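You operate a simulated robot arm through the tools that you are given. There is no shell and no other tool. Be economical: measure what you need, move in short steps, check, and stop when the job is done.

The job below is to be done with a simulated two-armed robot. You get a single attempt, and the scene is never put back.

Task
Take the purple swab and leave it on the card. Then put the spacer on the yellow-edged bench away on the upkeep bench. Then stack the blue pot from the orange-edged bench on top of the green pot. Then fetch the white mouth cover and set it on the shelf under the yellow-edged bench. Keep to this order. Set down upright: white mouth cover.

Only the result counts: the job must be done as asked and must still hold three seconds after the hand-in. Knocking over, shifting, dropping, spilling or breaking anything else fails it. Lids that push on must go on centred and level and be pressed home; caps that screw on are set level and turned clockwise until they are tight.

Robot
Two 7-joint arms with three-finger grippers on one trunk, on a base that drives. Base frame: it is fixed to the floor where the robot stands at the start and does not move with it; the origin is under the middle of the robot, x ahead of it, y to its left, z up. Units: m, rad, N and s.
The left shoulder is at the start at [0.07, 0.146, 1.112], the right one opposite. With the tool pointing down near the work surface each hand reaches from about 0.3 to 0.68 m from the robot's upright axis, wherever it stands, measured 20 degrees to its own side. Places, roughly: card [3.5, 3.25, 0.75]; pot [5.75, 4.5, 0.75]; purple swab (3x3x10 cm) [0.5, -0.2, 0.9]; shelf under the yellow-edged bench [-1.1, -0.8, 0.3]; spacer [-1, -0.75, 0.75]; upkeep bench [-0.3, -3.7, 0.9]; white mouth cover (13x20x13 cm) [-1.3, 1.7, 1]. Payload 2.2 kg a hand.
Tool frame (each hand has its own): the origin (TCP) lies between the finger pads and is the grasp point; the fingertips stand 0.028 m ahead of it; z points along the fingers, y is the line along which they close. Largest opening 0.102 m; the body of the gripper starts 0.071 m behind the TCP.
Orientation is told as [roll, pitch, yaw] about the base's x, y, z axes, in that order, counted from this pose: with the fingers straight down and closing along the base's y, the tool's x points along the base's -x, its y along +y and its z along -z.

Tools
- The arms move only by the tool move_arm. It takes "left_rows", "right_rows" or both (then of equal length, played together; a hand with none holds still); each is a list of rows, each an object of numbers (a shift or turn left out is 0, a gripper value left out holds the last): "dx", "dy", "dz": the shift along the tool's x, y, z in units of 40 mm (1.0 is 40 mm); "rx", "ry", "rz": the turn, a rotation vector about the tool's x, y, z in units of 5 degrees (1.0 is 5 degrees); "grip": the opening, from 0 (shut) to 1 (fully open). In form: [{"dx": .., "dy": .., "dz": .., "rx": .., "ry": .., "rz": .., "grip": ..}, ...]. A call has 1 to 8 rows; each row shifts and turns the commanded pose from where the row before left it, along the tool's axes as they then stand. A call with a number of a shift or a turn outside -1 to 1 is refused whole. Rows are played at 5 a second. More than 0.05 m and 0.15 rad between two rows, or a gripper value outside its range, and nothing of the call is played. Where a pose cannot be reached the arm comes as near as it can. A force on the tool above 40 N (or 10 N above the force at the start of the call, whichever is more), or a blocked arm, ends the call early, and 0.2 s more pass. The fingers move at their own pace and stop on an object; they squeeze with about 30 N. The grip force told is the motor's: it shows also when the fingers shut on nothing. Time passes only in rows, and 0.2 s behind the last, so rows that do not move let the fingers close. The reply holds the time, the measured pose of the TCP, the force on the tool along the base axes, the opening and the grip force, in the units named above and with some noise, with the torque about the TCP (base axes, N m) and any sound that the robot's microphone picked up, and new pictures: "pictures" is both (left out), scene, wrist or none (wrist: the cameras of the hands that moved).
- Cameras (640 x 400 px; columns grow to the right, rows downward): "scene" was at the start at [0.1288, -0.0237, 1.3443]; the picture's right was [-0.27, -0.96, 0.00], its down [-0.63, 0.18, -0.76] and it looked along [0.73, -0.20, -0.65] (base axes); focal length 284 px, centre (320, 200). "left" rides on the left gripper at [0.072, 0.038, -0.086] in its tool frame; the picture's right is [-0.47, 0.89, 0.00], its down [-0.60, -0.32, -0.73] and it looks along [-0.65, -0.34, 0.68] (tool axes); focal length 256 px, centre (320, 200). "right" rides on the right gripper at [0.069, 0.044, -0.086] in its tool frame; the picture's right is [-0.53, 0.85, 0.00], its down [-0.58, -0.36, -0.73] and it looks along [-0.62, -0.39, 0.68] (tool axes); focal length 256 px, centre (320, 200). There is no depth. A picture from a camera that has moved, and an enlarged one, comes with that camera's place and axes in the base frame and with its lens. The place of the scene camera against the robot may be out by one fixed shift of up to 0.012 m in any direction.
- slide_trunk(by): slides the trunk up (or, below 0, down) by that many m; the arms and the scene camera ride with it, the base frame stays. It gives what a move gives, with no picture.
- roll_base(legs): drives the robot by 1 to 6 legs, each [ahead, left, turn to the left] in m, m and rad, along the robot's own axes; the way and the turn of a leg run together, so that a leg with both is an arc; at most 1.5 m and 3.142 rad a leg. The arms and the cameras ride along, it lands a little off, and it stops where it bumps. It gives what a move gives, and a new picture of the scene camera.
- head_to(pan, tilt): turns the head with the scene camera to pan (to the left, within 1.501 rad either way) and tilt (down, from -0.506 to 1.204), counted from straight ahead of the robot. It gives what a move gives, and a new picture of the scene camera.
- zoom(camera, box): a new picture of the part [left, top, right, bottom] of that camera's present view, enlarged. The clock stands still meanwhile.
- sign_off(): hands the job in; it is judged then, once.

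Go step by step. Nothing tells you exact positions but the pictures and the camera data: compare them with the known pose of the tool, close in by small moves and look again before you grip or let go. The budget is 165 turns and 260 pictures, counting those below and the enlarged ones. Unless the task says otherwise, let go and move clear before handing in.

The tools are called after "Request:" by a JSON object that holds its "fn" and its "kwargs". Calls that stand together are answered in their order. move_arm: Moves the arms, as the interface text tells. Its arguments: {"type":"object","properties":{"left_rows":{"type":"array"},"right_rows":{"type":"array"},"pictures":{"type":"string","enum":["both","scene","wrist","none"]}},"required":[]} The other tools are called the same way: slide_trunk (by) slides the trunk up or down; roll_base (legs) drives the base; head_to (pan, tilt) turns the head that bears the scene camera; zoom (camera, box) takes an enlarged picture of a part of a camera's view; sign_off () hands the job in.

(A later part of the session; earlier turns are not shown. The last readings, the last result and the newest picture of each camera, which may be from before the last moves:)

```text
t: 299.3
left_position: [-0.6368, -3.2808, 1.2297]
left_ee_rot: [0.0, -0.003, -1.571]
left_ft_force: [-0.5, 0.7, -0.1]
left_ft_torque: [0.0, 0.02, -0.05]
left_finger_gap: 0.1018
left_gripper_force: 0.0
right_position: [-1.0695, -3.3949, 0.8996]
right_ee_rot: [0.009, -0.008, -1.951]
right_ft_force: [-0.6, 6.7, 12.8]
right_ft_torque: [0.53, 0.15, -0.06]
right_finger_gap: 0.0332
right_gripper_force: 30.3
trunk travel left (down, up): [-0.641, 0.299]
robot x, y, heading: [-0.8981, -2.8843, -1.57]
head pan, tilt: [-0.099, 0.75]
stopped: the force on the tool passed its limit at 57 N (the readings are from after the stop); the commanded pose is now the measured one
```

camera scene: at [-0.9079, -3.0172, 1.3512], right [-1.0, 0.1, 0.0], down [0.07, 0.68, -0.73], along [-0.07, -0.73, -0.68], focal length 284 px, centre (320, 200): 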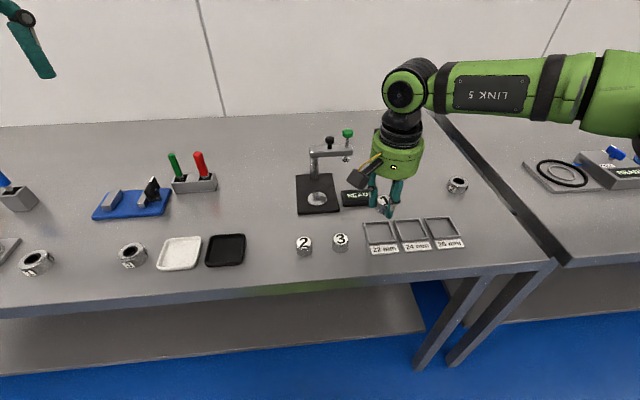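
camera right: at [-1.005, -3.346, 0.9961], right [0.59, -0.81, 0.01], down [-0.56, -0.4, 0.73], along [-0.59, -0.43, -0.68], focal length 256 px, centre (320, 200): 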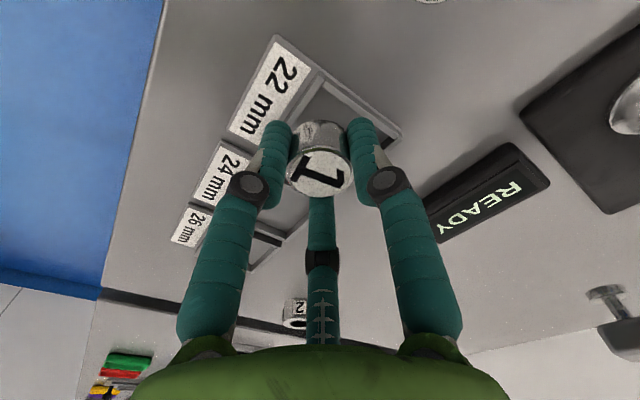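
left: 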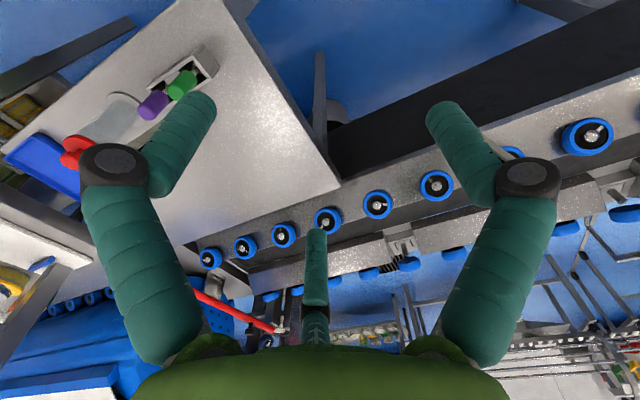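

I lowered too far and touched down, but it stopped by force. Checking the picture.

Request:
{"fn": "move_arm", "kwargs": {"right_rows": [{"dz": -0.15}, {"dz": 0}], "pictures": "wrist"}}

Request:
{"fn": "zoom", "kwargs": {"camera": "scene", "box": [340, 170, 480, 265]}}

```text
t: 299.9
left_position: [-0.6357, -3.282, 1.2309]
left_ee_rot: [-0.001, -0.002, -1.568]
left_ft_force: [-0.7, -0.1, 0.5]
left_ft_torque: [0.02, 0.02, 0.0]
left_finger_gap: 0.1019
left_gripper_force: 0.1
right_position: [-1.0708, -3.3953, 0.9035]
right_ee_rot: [0.008, -0.007, -1.951]
right_ft_force: [-0.2, -0.2, -0.8]
right_ft_torque: [0.01, 0.0, -0.02]
right_finger_gap: 0.0332
right_gripper_force: 29.8
trunk travel left (down, up): [-0.641, 0.299]
robot x, y, heading: [-0.9001, -2.8826, -1.57]
head pan, tilt: [-0.099, 0.75]
camera right: at [-1.0047, -3.3463, 0.989], right [0.59, -0.81, 0.01], down [-0.56, -0.39, 0.73], along [-0.59, -0.44, -0.68], focal length 256 px, centre (320, 200)
```

right: 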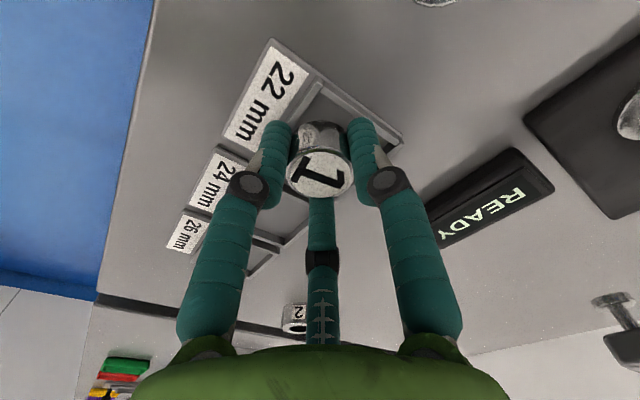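

```text
4.21 times, centred on (410, 218) of scene
camera zoom: at [-0.908, -3.0172, 1.332], right [-1.0, 0.1, 0.0], down [0.07, 0.68, -0.73], along [-0.07, -0.73, -0.68], focal length 1195 px, centre (-59, 126)
```

zoom: 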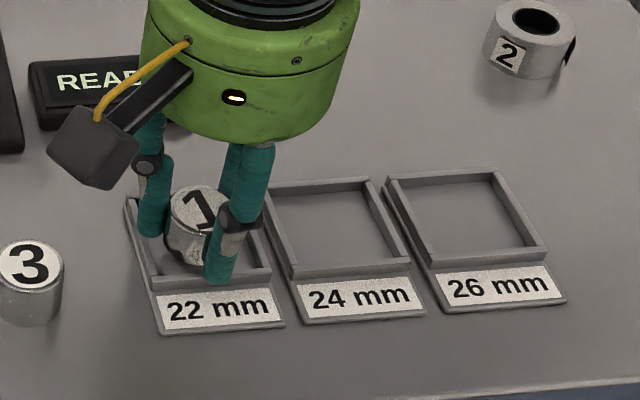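

The front finger likely sits on the front wall. I'll shift the spacer 8 mm back, then lower gently.

Request:
{"fn": "move_arm", "kwargs": {"right_rows": [{"dz": -0.05, "dx": -0.19, "dy": 0.12}, {"dz": 0}, {"dz": 0.15}, {"dz": 0.1}, {"dz": 0}], "pictures": "none"}}

Request:
{"fn": "zoom", "kwargs": {"camera": "scene", "box": [340, 170, 480, 265]}}

```text
t: 301.1
left_position: [-0.6359, -3.2806, 1.2313]
left_ee_rot: [-0.001, -0.003, -1.569]
left_ft_force: [-0.1, 0.0, 0.3]
left_ft_torque: [0.01, -0.02, 0.0]
left_finger_gap: 0.1021
left_gripper_force: 0.1
right_position: [-1.0712, -3.401, 0.9005]
right_ee_rot: [0.013, -0.013, -1.951]
right_ft_force: [-1.6, -2.8, 13.8]
right_ft_torque: [0.3, 0.17, 0.17]
right_finger_gap: 0.0332
right_gripper_force: 29.5
right hand out of reach, approached as far as the arm can: row 3
trunk travel left (down, up): [-0.641, 0.299]
robot x, y, heading: [-0.8968, -2.8852, -1.566]
head pan, tilt: [-0.099, 0.75]
```

```text
4.21 times, centred on (410, 218) of scene
camera zoom: at [-0.9076, -3.016, 1.3325], right [-1.0, 0.1, 0.0], down [0.07, 0.68, -0.73], along [-0.07, -0.73, -0.68], focal length 1195 px, centre (-59, 126)
```

zoom: 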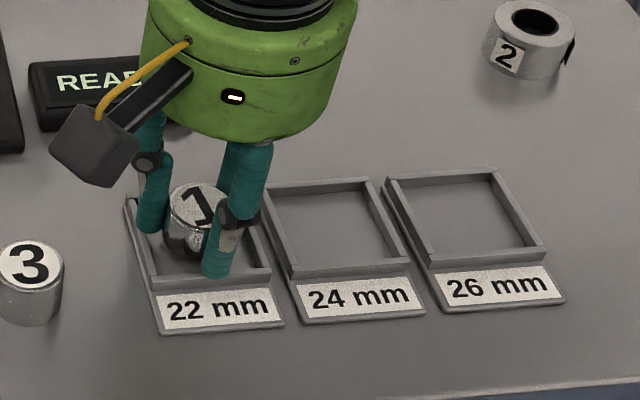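

The spacer is inside the 22 mm slot and in contact. I'll release it.

Request:
{"fn": "move_arm", "kwargs": {"right_rows": [{"dz": -0.05}, {"dz": 0}, {"grip": 0.4}, {"grip": 0.5}, {"dz": -0.6}, {"dz": -0.8}], "pictures": "wrist"}}

Request:
{"fn": "zoom", "kwargs": {"camera": "scene", "box": [340, 170, 480, 265]}}

```text
t: 302.5
left_position: [-0.636, -3.2806, 1.2311]
left_ee_rot: [-0.001, -0.001, -1.568]
left_ft_force: [-0.1, 0.6, -0.2]
left_ft_torque: [-0.03, 0.02, -0.01]
left_finger_gap: 0.1021
left_gripper_force: 0.0
right_position: [-1.0722, -3.4003, 0.9558]
right_ee_rot: [0.006, -0.008, -1.952]
right_ft_force: [0.5, 0.0, 0.7]
right_ft_torque: [-0.02, -0.02, 0.01]
right_finger_gap: 0.051
right_gripper_force: 0.0
trunk travel left (down, up): [-0.641, 0.299]
robot x, y, heading: [-0.8981, -2.8857, -1.573]
head pan, tilt: [-0.099, 0.75]
camera right: at [-1.0058, -3.3503, 1.0406], right [0.59, -0.81, 0.01], down [-0.56, -0.39, 0.73], along [-0.59, -0.43, -0.68], focal length 256 px, centre (320, 200)
```

right: 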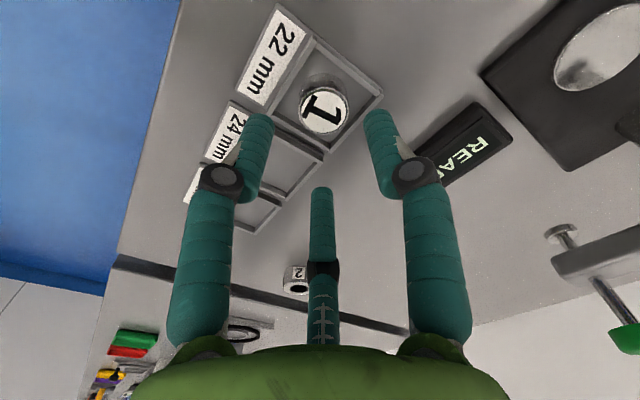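

```text
4.21 times, centred on (410, 218) of scene
camera zoom: at [-0.9073, -3.0162, 1.3321], right [-1.0, 0.1, 0.0], down [0.07, 0.68, -0.73], along [-0.07, -0.73, -0.68], focal length 1195 px, centre (-59, 126)
```

zoom: 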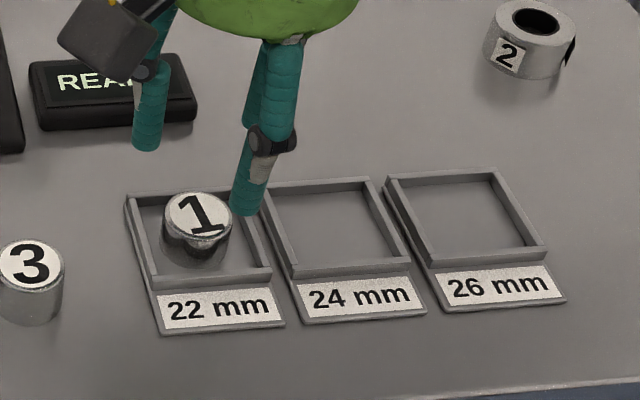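

The spacer sits in the 22 mm slot. A high-zoom comparison with 2 and 3 will confirm its height.

Request:
{"fn": "zoom", "kwargs": {"camera": "scene", "box": [362, 205, 410, 237]}}

Request:
{"fn": "zoom", "kwargs": {"camera": "scene", "box": [296, 218, 350, 252]}}

```text
12.50 times, centred on (386, 221) of scene
camera zoom: at [-0.9073, -3.0162, 1.3321], right [-1.0, 0.1, 0.0], down [0.07, 0.68, -0.73], along [-0.07, -0.73, -0.68], focal length 3548 px, centre (-505, -62)
```

zoom: 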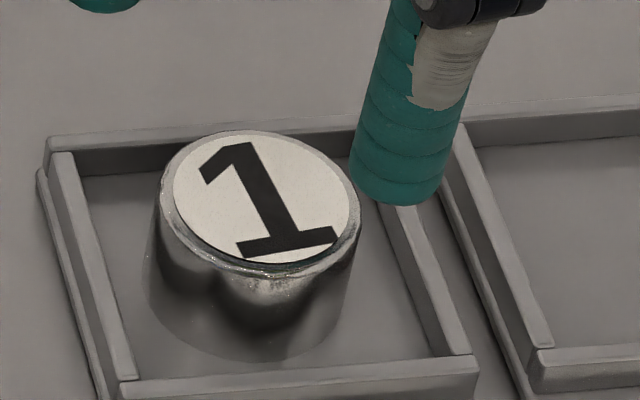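

```text
11.76 times, centred on (323, 235) of scene
camera zoom: at [-0.9073, -3.0162, 1.3321], right [-1.0, 0.1, 0.0], down [0.07, 0.68, -0.73], along [-0.07, -0.73, -0.68], focal length 3340 px, centre (285, -212)
```

zoom: 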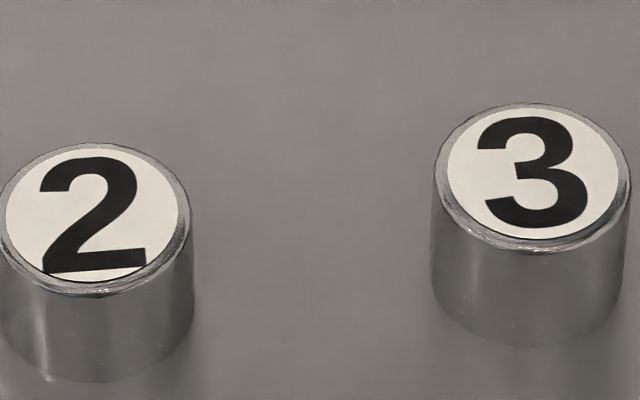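

It's confirmed: spacer 1 is the shortest (height/diameter 0.63 against 0.72 and 0.77), so 22 mm is right. Now for the pots: I'll raise up and drive back east.

Request:
{"fn": "slide_trunk", "kwargs": {"by": 0.29}}

Request:
{"fn": "roll_base", "kwargs": {"legs": [[-0.03, 0, 0], [0, 0, 1.57], [1.5, 0, 0], [1.5, 0, 0], [0.9, 0, 0]]}}

Request:
{"fn": "head_to", "kwargs": {"pan": 0.5, "tilt": 0.35}}

```text
t: 305.4
left_position: [-0.6369, -3.2825, 1.5205]
left_ee_rot: [-0.001, -0.001, -1.57]
left_ft_force: [-0.5, 0.5, -0.1]
left_ft_torque: [0.02, -0.02, -0.02]
left_finger_gap: 0.1021
left_gripper_force: 0.1
right_position: [-1.0717, -3.402, 1.2442]
right_ee_rot: [0.008, -0.007, -1.951]
right_ft_force: [-0.4, -0.1, -0.3]
right_ft_torque: [0.0, -0.03, 0.01]
right_finger_gap: 0.0509
right_gripper_force: 0.1
trunk travel left (down, up): [-0.931, 0.009]
robot x, y, heading: [-0.895, -2.8848, -1.571]
head pan, tilt: [-0.099, 0.75]
```

```text
t: 328.5
left_position: [3.4201, -2.704, 1.5212]
left_ee_rot: [0.001, -0.002, -0.013]
left_ft_force: [0.1, 0.4, -0.3]
left_ft_torque: [0.02, -0.05, 0.01]
left_finger_gap: 0.1018
left_gripper_force: 0.0
right_position: [3.5342, -3.1411, 1.2447]
right_ee_rot: [0.01, -0.008, -0.393]
right_ft_force: [-0.5, -0.4, 0.5]
right_ft_torque: [0.0, -0.03, -0.01]
right_finger_gap: 0.0512
right_gripper_force: 0.0
trunk travel left (down, up): [-0.931, 0.009]
robot x, y, heading: [3.0209, -2.9581, -0.018]
head pan, tilt: [-0.099, 0.75]
camera scene: at [3.1489, -2.9713, 1.6222], right [-0.11, -0.99, 0.0], down [-0.68, 0.08, -0.73], along [0.73, -0.08, -0.68], focal length 284 px, centre (320, 200)
```

scene: 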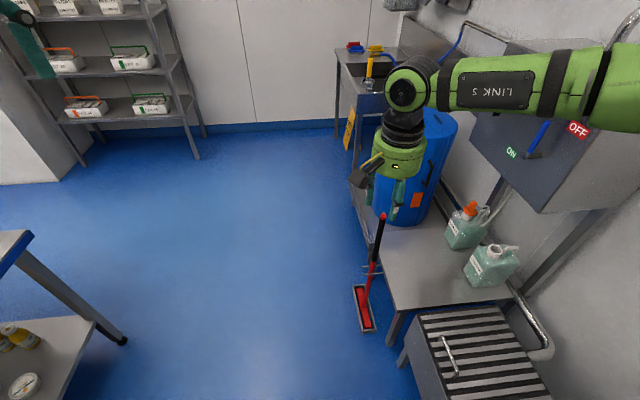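

```text
t: 329.5
left_position: [3.4226, -2.7059, 1.5206]
left_ee_rot: [0.0, -0.003, -0.011]
left_ft_force: [1.2, 0.4, 0.1]
left_ft_torque: [0.02, 0.02, 0.01]
left_finger_gap: 0.1017
left_gripper_force: 0.0
right_position: [3.5365, -3.1419, 1.2444]
right_ee_rot: [0.007, -0.006, -0.392]
right_ft_force: [0.1, -0.1, -0.2]
right_ft_torque: [-0.02, 0.01, 0.01]
right_finger_gap: 0.0511
right_gripper_force: 0.0
trunk travel left (down, up): [-0.931, 0.009]
robot x, y, heading: [3.0202, -2.9613, -0.013]
head pan, tilt: [0.499, 0.351]
camera scene: at [3.1512, -2.9186, 1.6576], right [0.47, -0.88, 0.0], down [-0.3, -0.16, -0.94], along [0.83, 0.44, -0.34], focal length 284 px, centre (320, 200)
```

scene: 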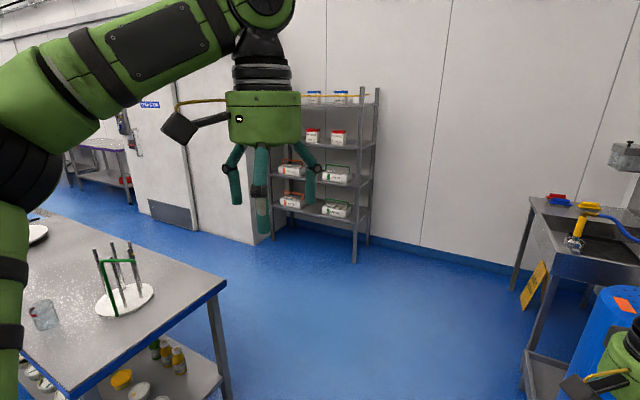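

A corridor runs north between the blue-edged table (x under 4.0) and the wall (x about 5.4). I'll drive to x about 4.65 and go north.

Request:
{"fn": "roll_base", "kwargs": {"legs": [[1.5, 0, 0.013], [0.1, 0, 0], [0, 0, 1.57], [1.5, 0, 0], [1.2, 0, 0]]}}

Request:
{"fn": "head_to", "kwargs": {"pan": -0.25, "tilt": 0.35}}

```text
t: 354.2
left_position: [4.6783, 0.1187, 1.5207]
left_ee_rot: [0.0, -0.001, 1.445]
left_ft_force: [0.4, -0.1, 0.1]
left_ft_torque: [-0.01, 0.02, 0.0]
left_finger_gap: 0.1021
left_gripper_force: 0.0
right_position: [5.1253, 0.1814, 1.2444]
right_ee_rot: [0.008, -0.008, 1.062]
right_ft_force: [-0.4, 0.3, 0.5]
right_ft_torque: [0.03, 0.02, -0.02]
right_finger_gap: 0.0511
right_gripper_force: 0.0
trunk travel left (down, up): [-0.931, 0.009]
robot x, y, heading: [4.885, -0.3084, 1.447]
head pan, tilt: [0.499, 0.351]
camera scene: at [4.8555, -0.1736, 1.6578], right [0.93, 0.36, 0.0], down [0.13, -0.32, -0.94], along [-0.34, 0.87, -0.34], focal length 284 px, centre (320, 200)
```

scene: 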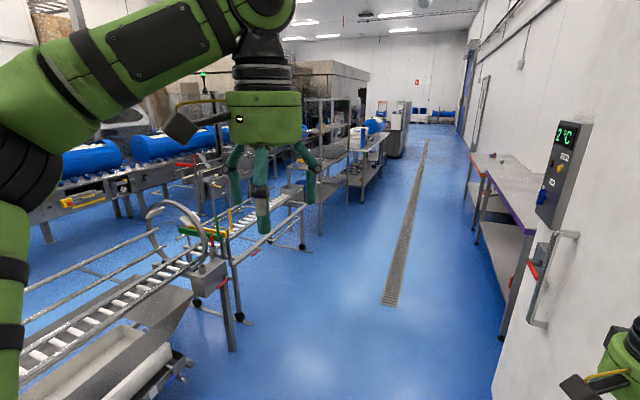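

```text
t: 355.3
left_position: [4.6768, 0.1196, 1.5195]
left_ee_rot: [0.0, -0.002, 1.445]
left_ft_force: [-0.2, -0.4, -0.7]
left_ft_torque: [0.02, 0.0, 0.02]
left_finger_gap: 0.1021
left_gripper_force: 0.1
right_position: [5.125, 0.1832, 1.2451]
right_ee_rot: [0.009, -0.006, 1.063]
right_ft_force: [-0.4, 0.2, -0.3]
right_ft_torque: [-0.02, 0.01, -0.01]
right_finger_gap: 0.0512
right_gripper_force: 0.0
trunk travel left (down, up): [-0.931, 0.009]
robot x, y, heading: [4.885, -0.3077, 1.446]
head pan, tilt: [-0.25, 0.351]
camera scene: at [4.9237, -0.1721, 1.6577], right [0.93, -0.37, 0.0], down [-0.13, -0.32, -0.94], along [0.34, 0.87, -0.34], focal length 284 px, centre (320, 200)
```

scene: 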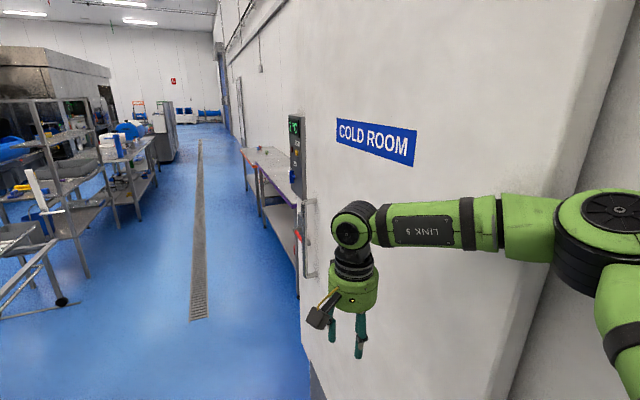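

I've drifted near the cold-room wall. Correcting the heading, shifting left and driving north to the orange-edged bench.

Request:
{"fn": "roll_base", "kwargs": {"legs": [[0, 0.38, 0.124], [1.5, 0, 0], [1.5, 0, 0], [1.5, 0, 0.0]]}}

Request:
{"fn": "head_to", "kwargs": {"pan": -1.1, "tilt": 0.5}}

```text
t: 378.4
left_position: [3.998, 4.5193, 1.5201]
left_ee_rot: [0.0, -0.002, 1.674]
left_ft_force: [-0.8, 0.3, 0.2]
left_ft_torque: [0.01, -0.01, 0.04]
left_finger_gap: 0.102
left_gripper_force: 0.1
right_position: [4.4192, 4.6811, 1.2456]
right_ee_rot: [0.01, -0.009, 1.291]
right_ft_force: [-0.2, -0.8, 0.2]
right_ft_torque: [0.05, -0.01, 0.01]
right_finger_gap: 0.0509
right_gripper_force: 0.0
trunk travel left (down, up): [-0.931, 0.009]
robot x, y, heading: [4.3008, 4.1486, 1.668]
head pan, tilt: [-0.25, 0.351]
camera scene: at [4.3044, 4.2898, 1.6578], right [0.99, -0.15, 0.0], down [-0.05, -0.34, -0.94], along [0.14, 0.93, -0.34], focal length 284 px, centre (320, 200)
```

scene: 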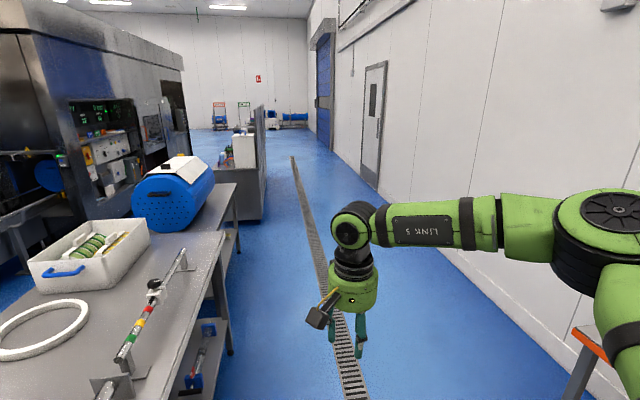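

```text
t: 379.6
left_position: [3.9975, 4.5193, 1.521]
left_ee_rot: [0.001, -0.003, 1.675]
left_ft_force: [-0.2, 0.5, 0.2]
left_ft_torque: [-0.02, 0.01, -0.02]
left_finger_gap: 0.1022
left_gripper_force: 0.0
right_position: [4.4188, 4.6811, 1.2445]
right_ee_rot: [0.007, -0.007, 1.293]
right_ft_force: [-0.7, -0.5, 0.1]
right_ft_torque: [-0.02, -0.03, 0.01]
right_finger_gap: 0.051
right_gripper_force: 0.0
trunk travel left (down, up): [-0.931, 0.009]
robot x, y, heading: [4.2985, 4.1488, 1.672]
head pan, tilt: [-1.1, 0.499]
camera scene: at [4.3669, 4.2483, 1.644], right [0.54, -0.84, 0.0], down [-0.4, -0.26, -0.88], along [0.74, 0.48, -0.48], focal length 284 px, centre (320, 200)
```

scene: 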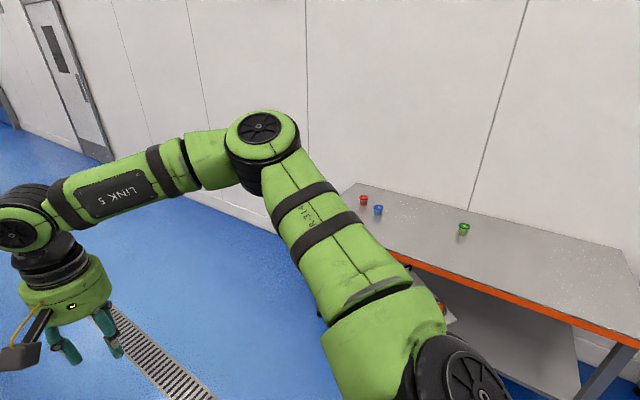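

Red and blue pots stand near [5.67, 4.71] and the green one near [5.73, 4.29] on the orange-edged bench. I'll face the bench and line up with the blue pot.

Request:
{"fn": "roll_base", "kwargs": {"legs": [[0, 0, -1.672], [0.6, 0.7, 0]]}}

Request:
{"fn": "head_to", "kwargs": {"pan": -0.2, "tilt": 0.7}}

```text
t: 388.4
left_position: [5.262, 5.1394, 1.5216]
left_ee_rot: [0.001, -0.001, 0.042]
left_ft_force: [-0.3, -0.2, -0.8]
left_ft_torque: [0.03, -0.01, -0.01]
left_finger_gap: 0.1021
left_gripper_force: 0.1
right_position: [5.4005, 4.7102, 1.2458]
right_ee_rot: [0.01, -0.007, -0.337]
right_ft_force: [-0.1, -0.3, -0.3]
right_ft_torque: [0.02, -0.04, -0.02]
right_finger_gap: 0.0511
right_gripper_force: 0.1
trunk travel left (down, up): [-0.931, 0.009]
robot x, y, heading: [4.883, 4.8615, 0.043]
head pan, tilt: [-1.1, 0.499]
camera scene: at [4.9687, 4.784, 1.644], right [-0.87, -0.49, 0.0], down [-0.24, 0.42, -0.88], along [0.43, -0.76, -0.48], focal length 284 px, centre (320, 200)
```

scene: 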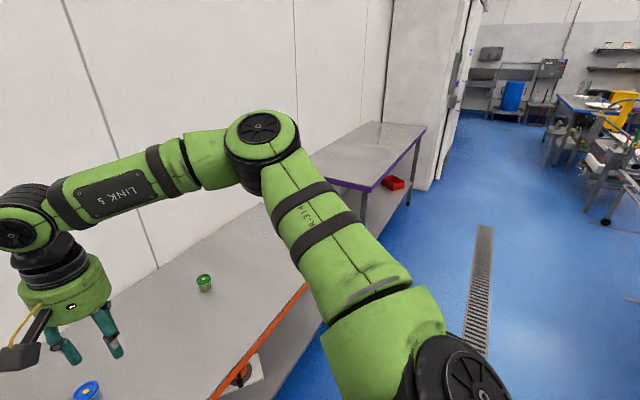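

```text
t: 389.6
left_position: [5.2628, 5.1409, 1.5207]
left_ee_rot: [0.0, 0.0, 0.045]
left_ft_force: [-0.9, 0.0, 0.6]
left_ft_torque: [-0.01, -0.01, 0.03]
left_finger_gap: 0.1018
left_gripper_force: 0.1
right_position: [5.4016, 4.7108, 1.2456]
right_ee_rot: [0.007, -0.006, -0.338]
right_ft_force: [-0.1, 0.5, -0.5]
right_ft_torque: [-0.02, 0.04, -0.01]
right_finger_gap: 0.0509
right_gripper_force: 0.1
trunk travel left (down, up): [-0.931, 0.009]
robot x, y, heading: [4.8785, 4.8606, 0.041]
head pan, tilt: [-0.201, 0.7]
camera scene: at [5.0087, 4.851, 1.6263], right [-0.16, -0.99, 0.0], down [-0.64, 0.1, -0.77], along [0.76, -0.12, -0.64], focal length 284 px, centre (320, 200)
```

scene: 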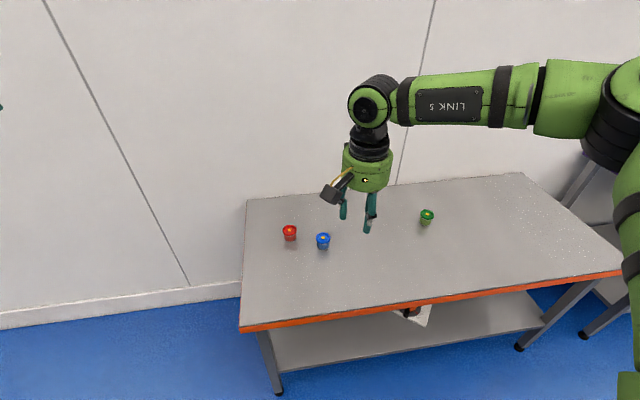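

Blue pot at about [5.707, 4.729, 0.83], green at [5.767, 4.293]. I'll move closer, lower the trunk, square the hand up and lean it back for reach.

Request:
{"fn": "roll_base", "kwargs": {"legs": [[0.16, 0, -0.041]]}}

Request:
{"fn": "move_arm", "kwargs": {"right_rows": [{"rz": -1}, {"rz": -1}, {"rz": -1}, {"rz": -1}, {"ry": -1}, {"ry": -1}, {"ry": -1}, {"ry": -1}], "pictures": "none"}}

Request:
{"fn": "slide_trunk", "kwargs": {"by": -0.28}}

Request:
{"fn": "move_arm", "kwargs": {"right_rows": [{"ry": -1}, {"ry": -1}, {"ry": -1}, {"dz": 0, "grip": 0.8}], "pictures": "both"}}

```text
t: 391.0
left_position: [5.4294, 5.1275, 1.5212]
left_ee_rot: [0.001, -0.004, 0.0]
left_ft_force: [-0.4, 0.2, -0.7]
left_ft_torque: [-0.02, -0.06, -0.03]
left_finger_gap: 0.1021
left_gripper_force: 0.2
right_position: [5.5508, 4.6919, 1.2463]
right_ee_rot: [0.009, -0.01, -0.382]
right_ft_force: [-0.9, -0.3, 0.9]
right_ft_torque: [0.02, -0.07, 0.01]
right_finger_gap: 0.0511
right_gripper_force: 0.0
trunk travel left (down, up): [-0.931, 0.009]
robot x, y, heading: [5.0349, 4.8664, 0.002]
head pan, tilt: [-0.201, 0.7]
camera scene: at [5.1637, 4.8494, 1.6268], right [-0.2, -0.98, 0.0], down [-0.63, 0.13, -0.77], along [0.75, -0.15, -0.64], focal length 284 px, centre (320, 200)
```

scene: 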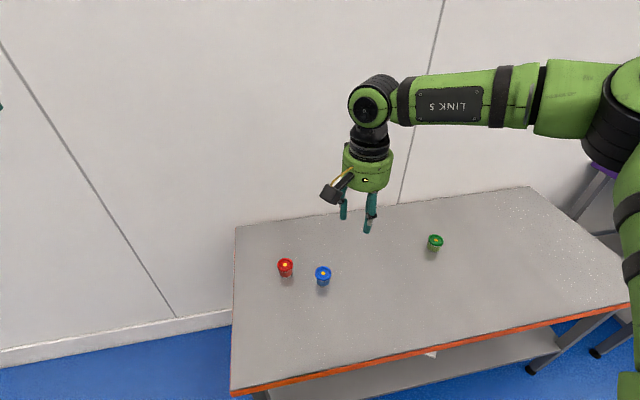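

```text
t: 392.8
left_position: [5.4366, 5.1281, 1.5199]
left_ee_rot: [0.001, -0.001, 0.001]
left_ft_force: [0.3, 0.1, -0.2]
left_ft_torque: [-0.07, -0.02, 0.0]
left_finger_gap: 0.1022
left_gripper_force: 0.0
right_position: [5.5558, 4.692, 1.2442]
right_ee_rot: [0.005, -0.359, -0.033]
right_ft_force: [-0.2, 0.1, -0.9]
right_ft_torque: [0.02, -0.01, 0.0]
right_finger_gap: 0.0508
right_gripper_force: 0.0
trunk travel left (down, up): [-0.931, 0.009]
robot x, y, heading: [5.0385, 4.8658, -0.002]
head pan, tilt: [-0.201, 0.7]
```

```text
t: 395.7
left_position: [5.435, 5.1264, 1.2407]
left_ee_rot: [0.001, -0.002, 0.0]
left_ft_force: [0.7, 0.4, -0.4]
left_ft_torque: [-0.01, 0.0, 0.04]
left_finger_gap: 0.1018
left_gripper_force: 0.1
right_position: [5.5558, 4.693, 0.9645]
right_ee_rot: [0.005, -0.361, -0.034]
right_ft_force: [-0.5, -0.1, -0.5]
right_ft_torque: [0.03, 0.02, 0.03]
right_finger_gap: 0.0509
right_gripper_force: 0.0
trunk travel left (down, up): [-0.651, 0.289]
robot x, y, heading: [5.0402, 4.8693, 0.0]
head pan, tilt: [-0.201, 0.7]
```

```text
t: 396.7
left_position: [5.4364, 5.1276, 1.2404]
left_ee_rot: [0.002, -0.002, 0.0]
left_ft_force: [-0.6, 0.5, 0.6]
left_ft_torque: [0.02, -0.02, -0.02]
left_finger_gap: 0.1022
left_gripper_force: 0.1
right_position: [5.5572, 4.6935, 0.964]
right_ee_rot: [0.006, -0.622, -0.036]
right_ft_force: [0.4, 0.6, 0.8]
right_ft_torque: [0.0, -0.02, 0.02]
right_finger_gap: 0.0818
right_gripper_force: 0.0
trunk travel left (down, up): [-0.651, 0.289]
robot x, y, heading: [5.0366, 4.8637, -0.005]
head pan, tilt: [-0.201, 0.7]
camera scene: at [5.169, 4.8492, 1.3463], right [-0.2, -0.98, 0.0], down [-0.63, 0.13, -0.76], along [0.75, -0.15, -0.64], focal length 284 px, centre (320, 200)
camera right: at [5.4506, 4.7404, 0.994], right [0.46, 0.83, 0.32], down [0.03, -0.37, 0.93], along [0.89, -0.42, -0.2], focal length 256 px, centre (320, 200)
```

scene: 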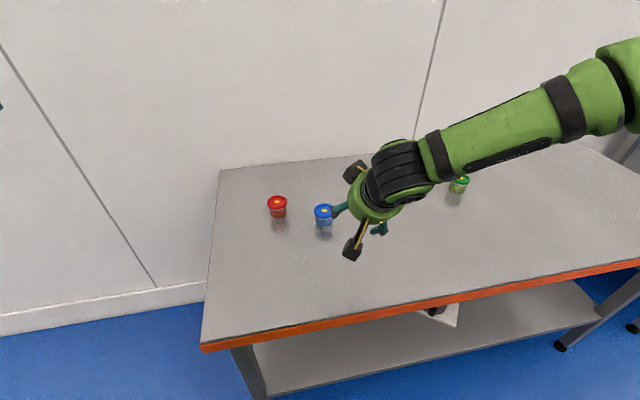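
right: 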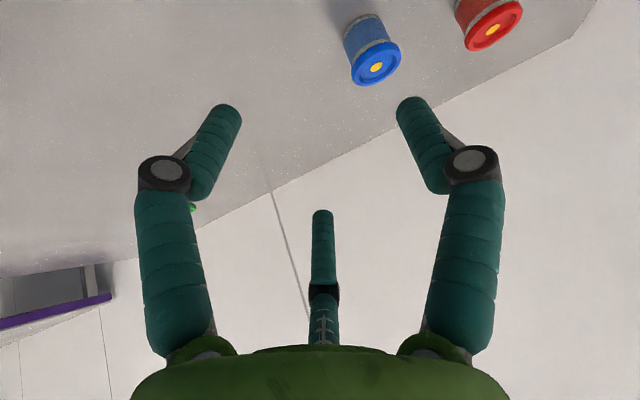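

Request:
{"fn": "zoom", "kwargs": {"camera": "right", "box": [310, 0, 430, 100]}}

Request:
{"fn": "zoom", "kwargs": {"camera": "scene", "box": [250, 180, 370, 250]}}

```text
4.00 times, centred on (370, 50) of right
camera zoom: at [5.4506, 4.7404, 0.994], right [0.46, 0.83, 0.32], down [0.03, -0.37, 0.93], along [0.89, -0.42, -0.2], focal length 1024 px, centre (120, 800)
```

zoom: 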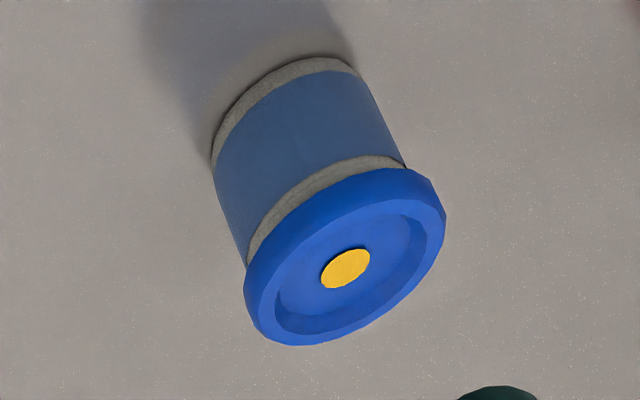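

```text
5.33 times, centred on (310, 215) of scene
camera zoom: at [5.169, 4.8492, 1.3463], right [-0.2, -0.98, 0.0], down [-0.63, 0.13, -0.76], along [0.75, -0.15, -0.64], focal length 1514 px, centre (373, 120)
```

zoom: 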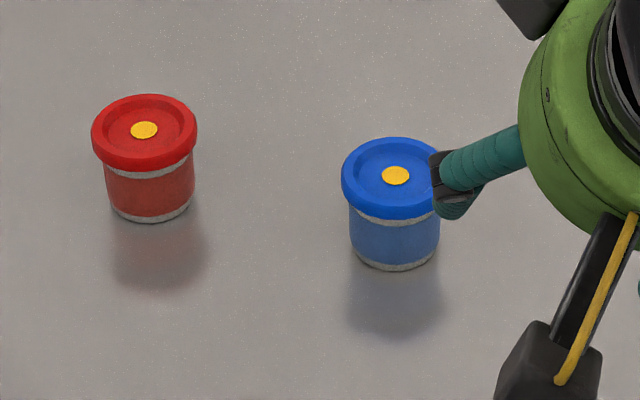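

The pots have recessed lids, so they stack. The blue pot's lid is near [5.745, 4.722, 0.815], a bit further than I thought, so I'll creep the base forward 8 cm and re-measure.

Request:
{"fn": "roll_base", "kwargs": {"legs": [[0.08, 0, 0]]}}

Request:
{"fn": "move_arm", "kwargs": {"right_rows": [{"dy": 0.5}, {"dz": 0}], "pictures": "wrist"}}

```text
t: 397.7
left_position: [5.5152, 5.1273, 1.2414]
left_ee_rot: [0.0, -0.002, 0.0]
left_ft_force: [0.4, 0.1, 0.0]
left_ft_torque: [-0.03, 0.02, 0.0]
left_finger_gap: 0.1023
left_gripper_force: 0.0
right_position: [5.635, 4.6923, 0.9653]
right_ee_rot: [0.005, -0.622, -0.036]
right_ft_force: [0.8, -0.6, -0.4]
right_ft_torque: [0.01, -0.05, 0.0]
right_finger_gap: 0.0816
right_gripper_force: 0.1
trunk travel left (down, up): [-0.651, 0.289]
robot x, y, heading: [5.1151, 4.8682, -0.002]
head pan, tilt: [-0.201, 0.7]
camera scene: at [5.2483, 4.8491, 1.3465], right [-0.2, -0.98, 0.0], down [-0.63, 0.13, -0.77], along [0.75, -0.15, -0.64], focal length 284 px, centre (320, 200)
```

scene: 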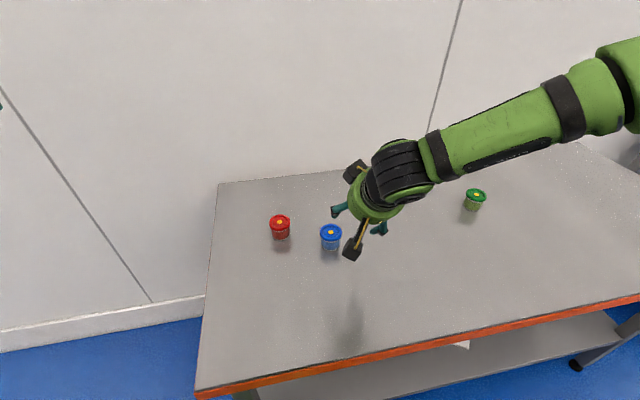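

```text
t: 398.3
left_position: [5.516, 5.1273, 1.241]
left_ee_rot: [0.001, -0.002, 0.0]
left_ft_force: [-0.3, 0.8, -0.1]
left_ft_torque: [-0.02, -0.01, -0.01]
left_finger_gap: 0.1019
left_gripper_force: 0.1
right_position: [5.6374, 4.7129, 0.9673]
right_ee_rot: [0.006, -0.62, -0.034]
right_ft_force: [0.1, -0.1, 0.3]
right_ft_torque: [0.02, 0.01, 0.01]
right_finger_gap: 0.0815
right_gripper_force: 0.2
trunk travel left (down, up): [-0.651, 0.289]
robot x, y, heading: [5.1197, 4.8656, 0.0]
head pan, tilt: [-0.201, 0.7]
camera right: at [5.5321, 4.7603, 0.996], right [0.46, 0.83, 0.32], down [0.03, -0.37, 0.93], along [0.89, -0.42, -0.2], focal length 256 px, centre (320, 200)
```

right: 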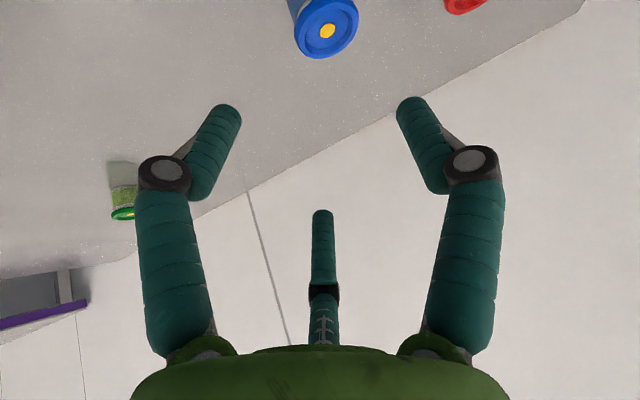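

Two wrist views agree: lid top at [5.717, 4.728, 0.827]. I'll reduce the lean to 25 degrees and go to a pre-grasp pose above it.

Request:
{"fn": "move_arm", "kwargs": {"right_rows": [{"ry": 1}, {"ry": 1}, {"dx": -0.09, "dy": 0.15, "dz": 0.7}, {"dx": -0.09, "dy": 0.15, "dz": 0.7}, {"dx": -0.09, "dy": 0.15, "dz": 0.7, "grip": 0.72}, {"dx": 0}], "pictures": "both"}}

```text
t: 399.7
left_position: [5.5165, 5.1285, 1.2413]
left_ee_rot: [0.0, -0.003, 0.001]
left_ft_force: [-0.6, 0.2, -0.1]
left_ft_torque: [0.02, 0.01, 0.02]
left_finger_gap: 0.1018
left_gripper_force: 0.0
right_position: [5.6766, 4.7172, 0.9003]
right_ee_rot: [0.007, -0.447, -0.034]
right_ft_force: [0.2, 0.2, -0.8]
right_ft_torque: [0.0, 0.0, 0.03]
right_finger_gap: 0.0735
right_gripper_force: 0.1
right hand out of reach, approached as far as the arm can: row 5
trunk travel left (down, up): [-0.651, 0.289]
robot x, y, heading: [5.1176, 4.8699, 0.002]
head pan, tilt: [-0.201, 0.7]
camera scene: at [5.2496, 4.8492, 1.3463], right [-0.2, -0.98, 0.0], down [-0.63, 0.13, -0.77], along [0.75, -0.15, -0.64], focal length 284 px, centre (320, 200)
camera right: at [5.578, 4.7654, 0.9484], right [0.51, 0.83, 0.24], down [0.19, -0.38, 0.91], along [0.84, -0.41, -0.35], focal length 256 px, centre (320, 200)
```

scene: 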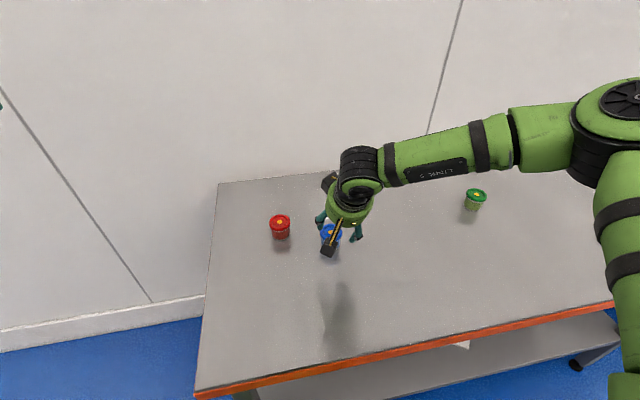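
right: 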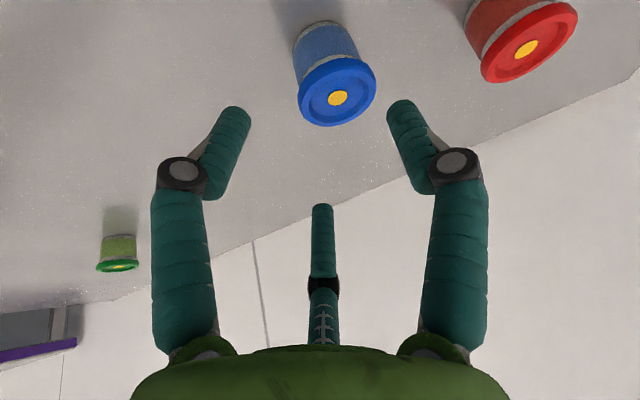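

Reach is limited at this yaw. The pot is round and a more negative yaw reaches further, so I'll rotate the hand by about -30 degrees and continue to the pre-grasp.

Request:
{"fn": "move_arm", "kwargs": {"right_rows": [{"rx": 0.43, "rz": 0.9}, {"rx": 0.43, "rz": 0.9}, {"rx": 0.43, "rz": 0.9}, {"rx": 0.43, "rz": 0.9}, {"rx": 0.43, "rz": 0.9}, {"rx": 0.43, "rz": 0.9}, {"dx": 0.1, "dy": 0.39, "dz": 0.28}, {"dx": 0.1, "dy": 0.39, "dz": 0.28}], "pictures": "wrist"}}

```text
t: 401.5
left_position: [5.5166, 5.1273, 1.2422]
left_ee_rot: [-0.001, -0.002, 0.0]
left_ft_force: [0.7, -0.3, 0.2]
left_ft_torque: [-0.01, -0.01, -0.01]
left_finger_gap: 0.102
left_gripper_force: 0.2
right_position: [5.6538, 4.6828, 0.9106]
right_ee_rot: [0.007, -0.444, -0.557]
right_ft_force: [0.0, 0.1, -0.5]
right_ft_torque: [0.0, 0.01, 0.0]
right_finger_gap: 0.0733
right_gripper_force: 0.1
right hand out of reach, approached as far as the arm can: row 1, 2, 3, 4, 5, 6, 7, 8
trunk travel left (down, up): [-0.651, 0.289]
robot x, y, heading: [5.117, 4.8673, 0.001]
head pan, tilt: [-0.201, 0.7]
camera right: at [5.5925, 4.7727, 0.9586], right [0.85, 0.46, 0.23], down [-0.02, -0.42, 0.91], along [0.52, -0.78, -0.35], focal length 256 px, centre (320, 200)
```

right: 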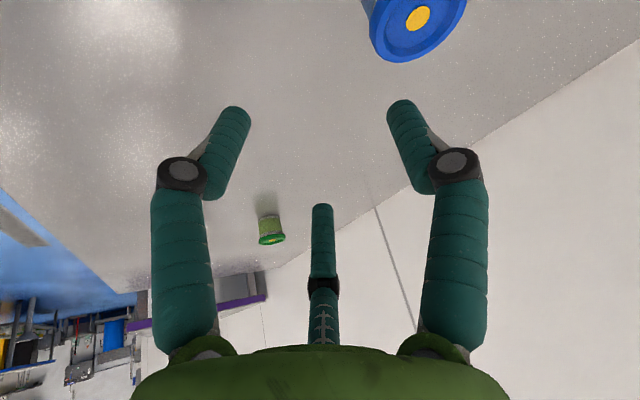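

Turning that way made it worse, since the wrist's sideways position is the limit. I'll turn back to yaw 0 and shift the base left so the target lies more to the right arm's side.

Request:
{"fn": "move_arm", "kwargs": {"right_rows": [{"rx": -0.43, "rz": -0.9}, {"rx": -0.43, "rz": -0.9}, {"rx": -0.43, "rz": -0.9}, {"rx": -0.43, "rz": -0.9}, {"rx": -0.43, "rz": -0.9}, {"rx": -0.43, "rz": -0.9}], "pictures": "none"}}

Request:
{"fn": "roll_base", "kwargs": {"legs": [[0, 0.13, 0]]}}

```text
t: 402.9
left_position: [5.5156, 5.127, 1.2408]
left_ee_rot: [-0.001, -0.002, 0.0]
left_ft_force: [-0.4, 0.6, -0.1]
left_ft_torque: [0.03, 0.01, -0.02]
left_finger_gap: 0.1022
left_gripper_force: 0.0
right_position: [5.655, 4.6836, 0.9092]
right_ee_rot: [0.004, -0.445, -0.031]
right_ft_force: [-0.5, -0.8, 0.1]
right_ft_torque: [0.02, 0.0, 0.03]
right_finger_gap: 0.0734
right_gripper_force: 0.1
trunk travel left (down, up): [-0.651, 0.289]
robot x, y, heading: [5.117, 4.8672, 0.002]
head pan, tilt: [-0.201, 0.7]
```

```text
t: 404.2
left_position: [5.517, 5.2524, 1.241]
left_ee_rot: [0.002, -0.002, -0.001]
left_ft_force: [0.5, -0.4, 0.6]
left_ft_torque: [0.05, 0.02, 0.04]
left_finger_gap: 0.1019
left_gripper_force: 0.0
right_position: [5.654, 4.8083, 0.9087]
right_ee_rot: [0.006, -0.445, -0.038]
right_ft_force: [0.2, -0.2, -0.5]
right_ft_torque: [0.03, 0.02, -0.04]
right_finger_gap: 0.0735
right_gripper_force: 0.0
trunk travel left (down, up): [-0.651, 0.289]
robot x, y, heading: [5.118, 4.9974, -0.002]
head pan, tilt: [-0.201, 0.7]
camera scene: at [5.2499, 4.9743, 1.3463], right [-0.2, -0.98, 0.0], down [-0.63, 0.13, -0.76], along [0.75, -0.15, -0.64], focal length 284 px, centre (320, 200)
```

scene: 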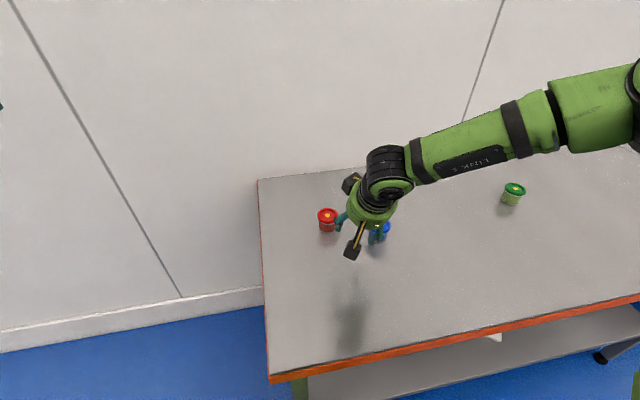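

Request:
{"fn": "move_arm", "kwargs": {"right_rows": [{"dy": -0.97}, {"dy": -0.97}, {"dx": -0.28, "dz": 0.58}, {"dx": -0.27, "dz": 0.57}, {"dz": 0}], "pictures": "wrist"}}

```text
t: 405.4
left_position: [5.5163, 5.2537, 1.242]
left_ee_rot: [0.001, -0.003, -0.002]
left_ft_force: [0.0, 0.0, 0.2]
left_ft_torque: [-0.01, 0.01, -0.01]
left_finger_gap: 0.1018
left_gripper_force: 0.0
right_position: [5.691, 4.7335, 0.8782]
right_ee_rot: [0.007, -0.447, -0.036]
right_ft_force: [-0.3, -0.2, -1.1]
right_ft_torque: [-0.01, 0.01, 0.01]
right_finger_gap: 0.0735
right_gripper_force: 0.0
trunk travel left (down, up): [-0.651, 0.289]
robot x, y, heading: [5.1138, 4.9892, 0.002]
head pan, tilt: [-0.201, 0.7]
camera right: at [5.5932, 4.7808, 0.9251], right [0.51, 0.83, 0.23], down [0.19, -0.38, 0.91], along [0.84, -0.42, -0.35], focal length 256 px, centre (320, 200)
```

right: 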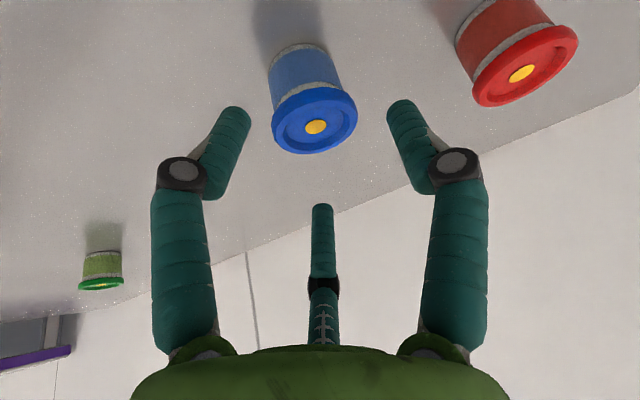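

On axis. Advancing 66 mm to grip depth.

Request:
{"fn": "move_arm", "kwargs": {"right_rows": [{"dz": 0.6, "dy": -0.06}, {"dz": 0.6}, {"dz": 0.45}, {"dz": 0}], "pictures": "wrist"}}

```text
t: 406.4
left_position: [5.5183, 5.2539, 1.2413]
left_ee_rot: [0.001, -0.003, -0.003]
left_ft_force: [-0.3, -0.1, -0.1]
left_ft_torque: [0.02, 0.02, 0.01]
left_finger_gap: 0.1019
left_gripper_force: 0.0
right_position: [5.717, 4.7276, 0.8208]
right_ee_rot: [0.006, -0.448, -0.036]
right_ft_force: [-0.9, 1.0, 1.7]
right_ft_torque: [-0.07, 0.05, -0.01]
right_finger_gap: 0.0737
right_gripper_force: 0.1
right hand out of reach, approached as far as the arm can: row 3
trunk travel left (down, up): [-0.651, 0.289]
robot x, y, heading: [5.1192, 4.9965, 0.003]
head pan, tilt: [-0.201, 0.7]
camera right: at [5.6183, 4.7751, 0.8681], right [0.51, 0.83, 0.23], down [0.19, -0.38, 0.91], along [0.84, -0.42, -0.35], focal length 256 px, centre (320, 200)
```

right: 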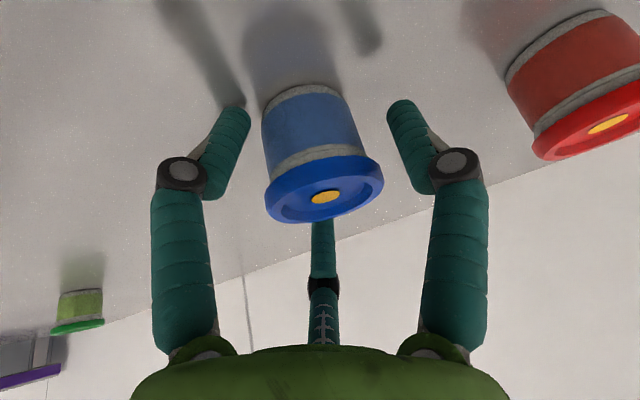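

The fingers straddle the pot. Closing.

Request:
{"fn": "move_arm", "kwargs": {"right_rows": [{"dz": -0.06}, {"grip": 0.4}, {"grip": 0}, {"grip": 0}], "pictures": "wrist"}}

```text
t: 407.4
left_position: [5.5163, 5.2545, 1.2412]
left_ee_rot: [0.0, -0.004, -0.002]
left_ft_force: [-0.1, 0.3, 0.3]
left_ft_torque: [0.02, -0.01, 0.01]
left_finger_gap: 0.1019
left_gripper_force: 0.0
right_position: [5.715, 4.7281, 0.823]
right_ee_rot: [0.004, -0.447, -0.035]
right_ft_force: [-0.4, -0.2, 2.4]
right_ft_torque: [-0.05, 0.05, -0.02]
right_finger_gap: 0.0569
right_gripper_force: 30.1
trunk travel left (down, up): [-0.651, 0.289]
robot x, y, heading: [5.1159, 4.9946, 0.005]
head pan, tilt: [-0.201, 0.7]
camera right: at [5.6175, 4.7751, 0.8703], right [0.51, 0.83, 0.23], down [0.19, -0.38, 0.91], along [0.84, -0.42, -0.35], focal length 256 px, centre (320, 200)
```

right: 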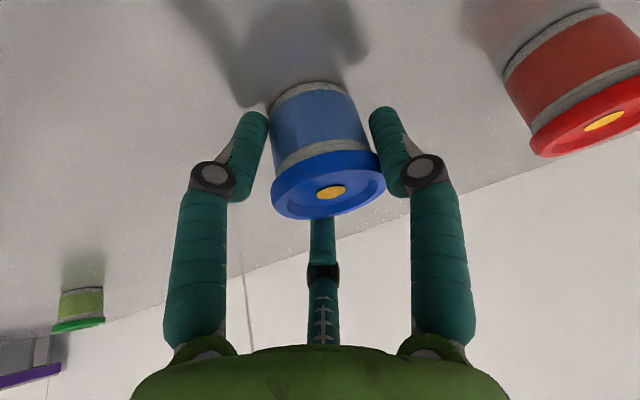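

Gripped. Lifting straight up 8 cm.

Request:
{"fn": "move_arm", "kwargs": {"right_rows": [{"dx": -0.2, "dz": -0.45}, {"dx": -0.38, "dz": -0.8}, {"dx": -0.38, "dz": -0.8}, {"dz": 0}], "pictures": "both"}}

```text
t: 408.4
left_position: [5.5176, 5.2537, 1.2413]
left_ee_rot: [0.001, -0.003, -0.003]
left_ft_force: [0.5, 0.4, -0.1]
left_ft_torque: [0.01, 0.03, 0.03]
left_finger_gap: 0.1021
left_gripper_force: 0.0
right_position: [5.7151, 4.7268, 0.9137]
right_ee_rot: [0.004, -0.446, -0.035]
right_ft_force: [-0.5, -0.4, -0.9]
right_ft_torque: [0.0, -0.02, 0.0]
right_finger_gap: 0.0564
right_gripper_force: 30.1
trunk travel left (down, up): [-0.651, 0.289]
robot x, y, heading: [5.1135, 4.9883, 0.002]
head pan, tilt: [-0.201, 0.7]
camera scene: at [5.2505, 4.976, 1.3462], right [-0.2, -0.98, 0.0], down [-0.63, 0.13, -0.76], along [0.75, -0.15, -0.64], focal length 284 px, centre (320, 200)
camera right: at [5.6173, 4.7745, 0.9605], right [0.51, 0.83, 0.23], down [0.19, -0.38, 0.91], along [0.84, -0.42, -0.35], focal length 256 px, centre (320, 200)
```

scene: 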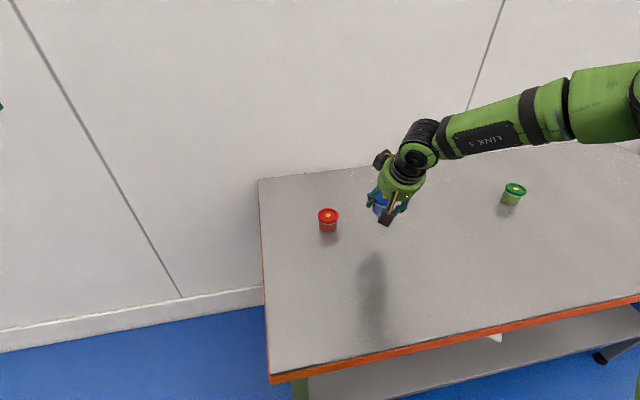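
right: 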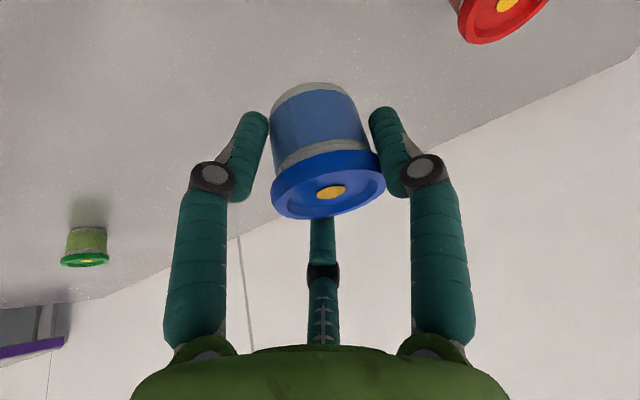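

The pot came up whole. The green pot's lid is at about [5.775, 4.293, 0.827]. I'll strafe right and slightly forward to bring the blue pot over it.

Request:
{"fn": "roll_base", "kwargs": {"legs": [[0.03, -0.38, 0]]}}

Request:
{"fn": "move_arm", "kwargs": {"right_rows": [{"dx": -0.25, "dz": 0.12}, {"dz": 0}], "pictures": "wrist"}}

```text
t: 410.8
left_position: [5.5477, 4.878, 1.2408]
left_ee_rot: [0.001, -0.002, -0.003]
left_ft_force: [0.3, -0.6, 0.8]
left_ft_torque: [-0.01, 0.02, 0.01]
left_finger_gap: 0.1022
left_gripper_force: 0.0
right_position: [5.7445, 4.3503, 0.9135]
right_ee_rot: [0.002, -0.447, -0.036]
right_ft_force: [-0.4, -0.3, -0.3]
right_ft_torque: [0.0, -0.01, 0.01]
right_finger_gap: 0.0565
right_gripper_force: 30.0
trunk travel left (down, up): [-0.651, 0.289]
robot x, y, heading: [5.1479, 4.6189, -0.004]
head pan, tilt: [-0.201, 0.7]
camera scene: at [5.2798, 4.6007, 1.3463], right [-0.2, -0.98, 0.0], down [-0.63, 0.13, -0.77], along [0.75, -0.15, -0.64], focal length 284 px, centre (320, 200)
```

scene: 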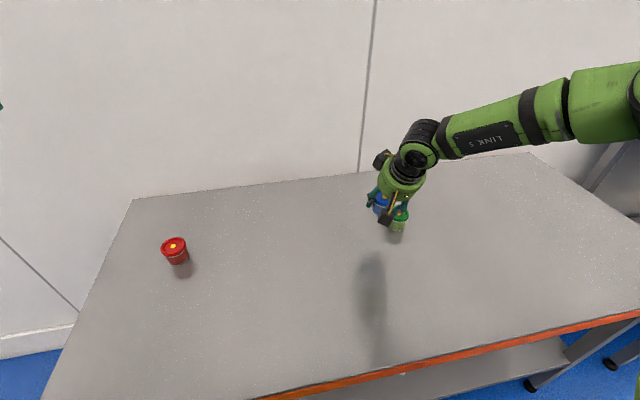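

```text
t: 411.4
left_position: [5.5467, 4.8766, 1.2415]
left_ee_rot: [0.0, -0.001, -0.003]
left_ft_force: [-1.1, -0.1, 0.0]
left_ft_torque: [0.02, 0.0, -0.01]
left_finger_gap: 0.102
left_gripper_force: 0.1
right_position: [5.7541, 4.3513, 0.9134]
right_ee_rot: [0.004, -0.445, -0.036]
right_ft_force: [0.1, 0.0, -1.0]
right_ft_torque: [0.01, 0.01, 0.01]
right_finger_gap: 0.0561
right_gripper_force: 30.2
trunk travel left (down, up): [-0.651, 0.289]
robot x, y, heading: [5.1482, 4.6187, -0.003]
head pan, tilt: [-0.201, 0.7]
camera right: at [5.6578, 4.3982, 0.9606], right [0.51, 0.83, 0.23], down [0.19, -0.38, 0.91], along [0.84, -0.42, -0.35], focal length 256 px, centre (320, 200)
```

right: 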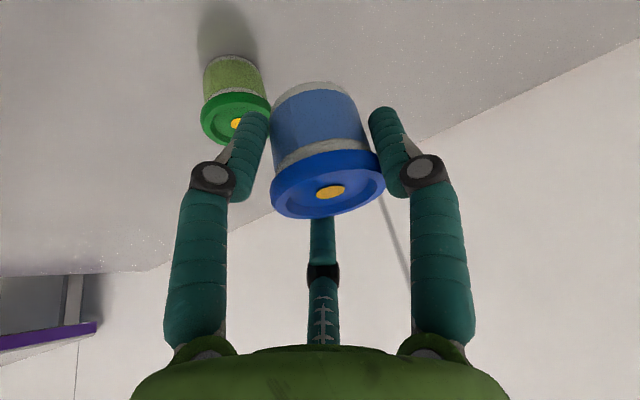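

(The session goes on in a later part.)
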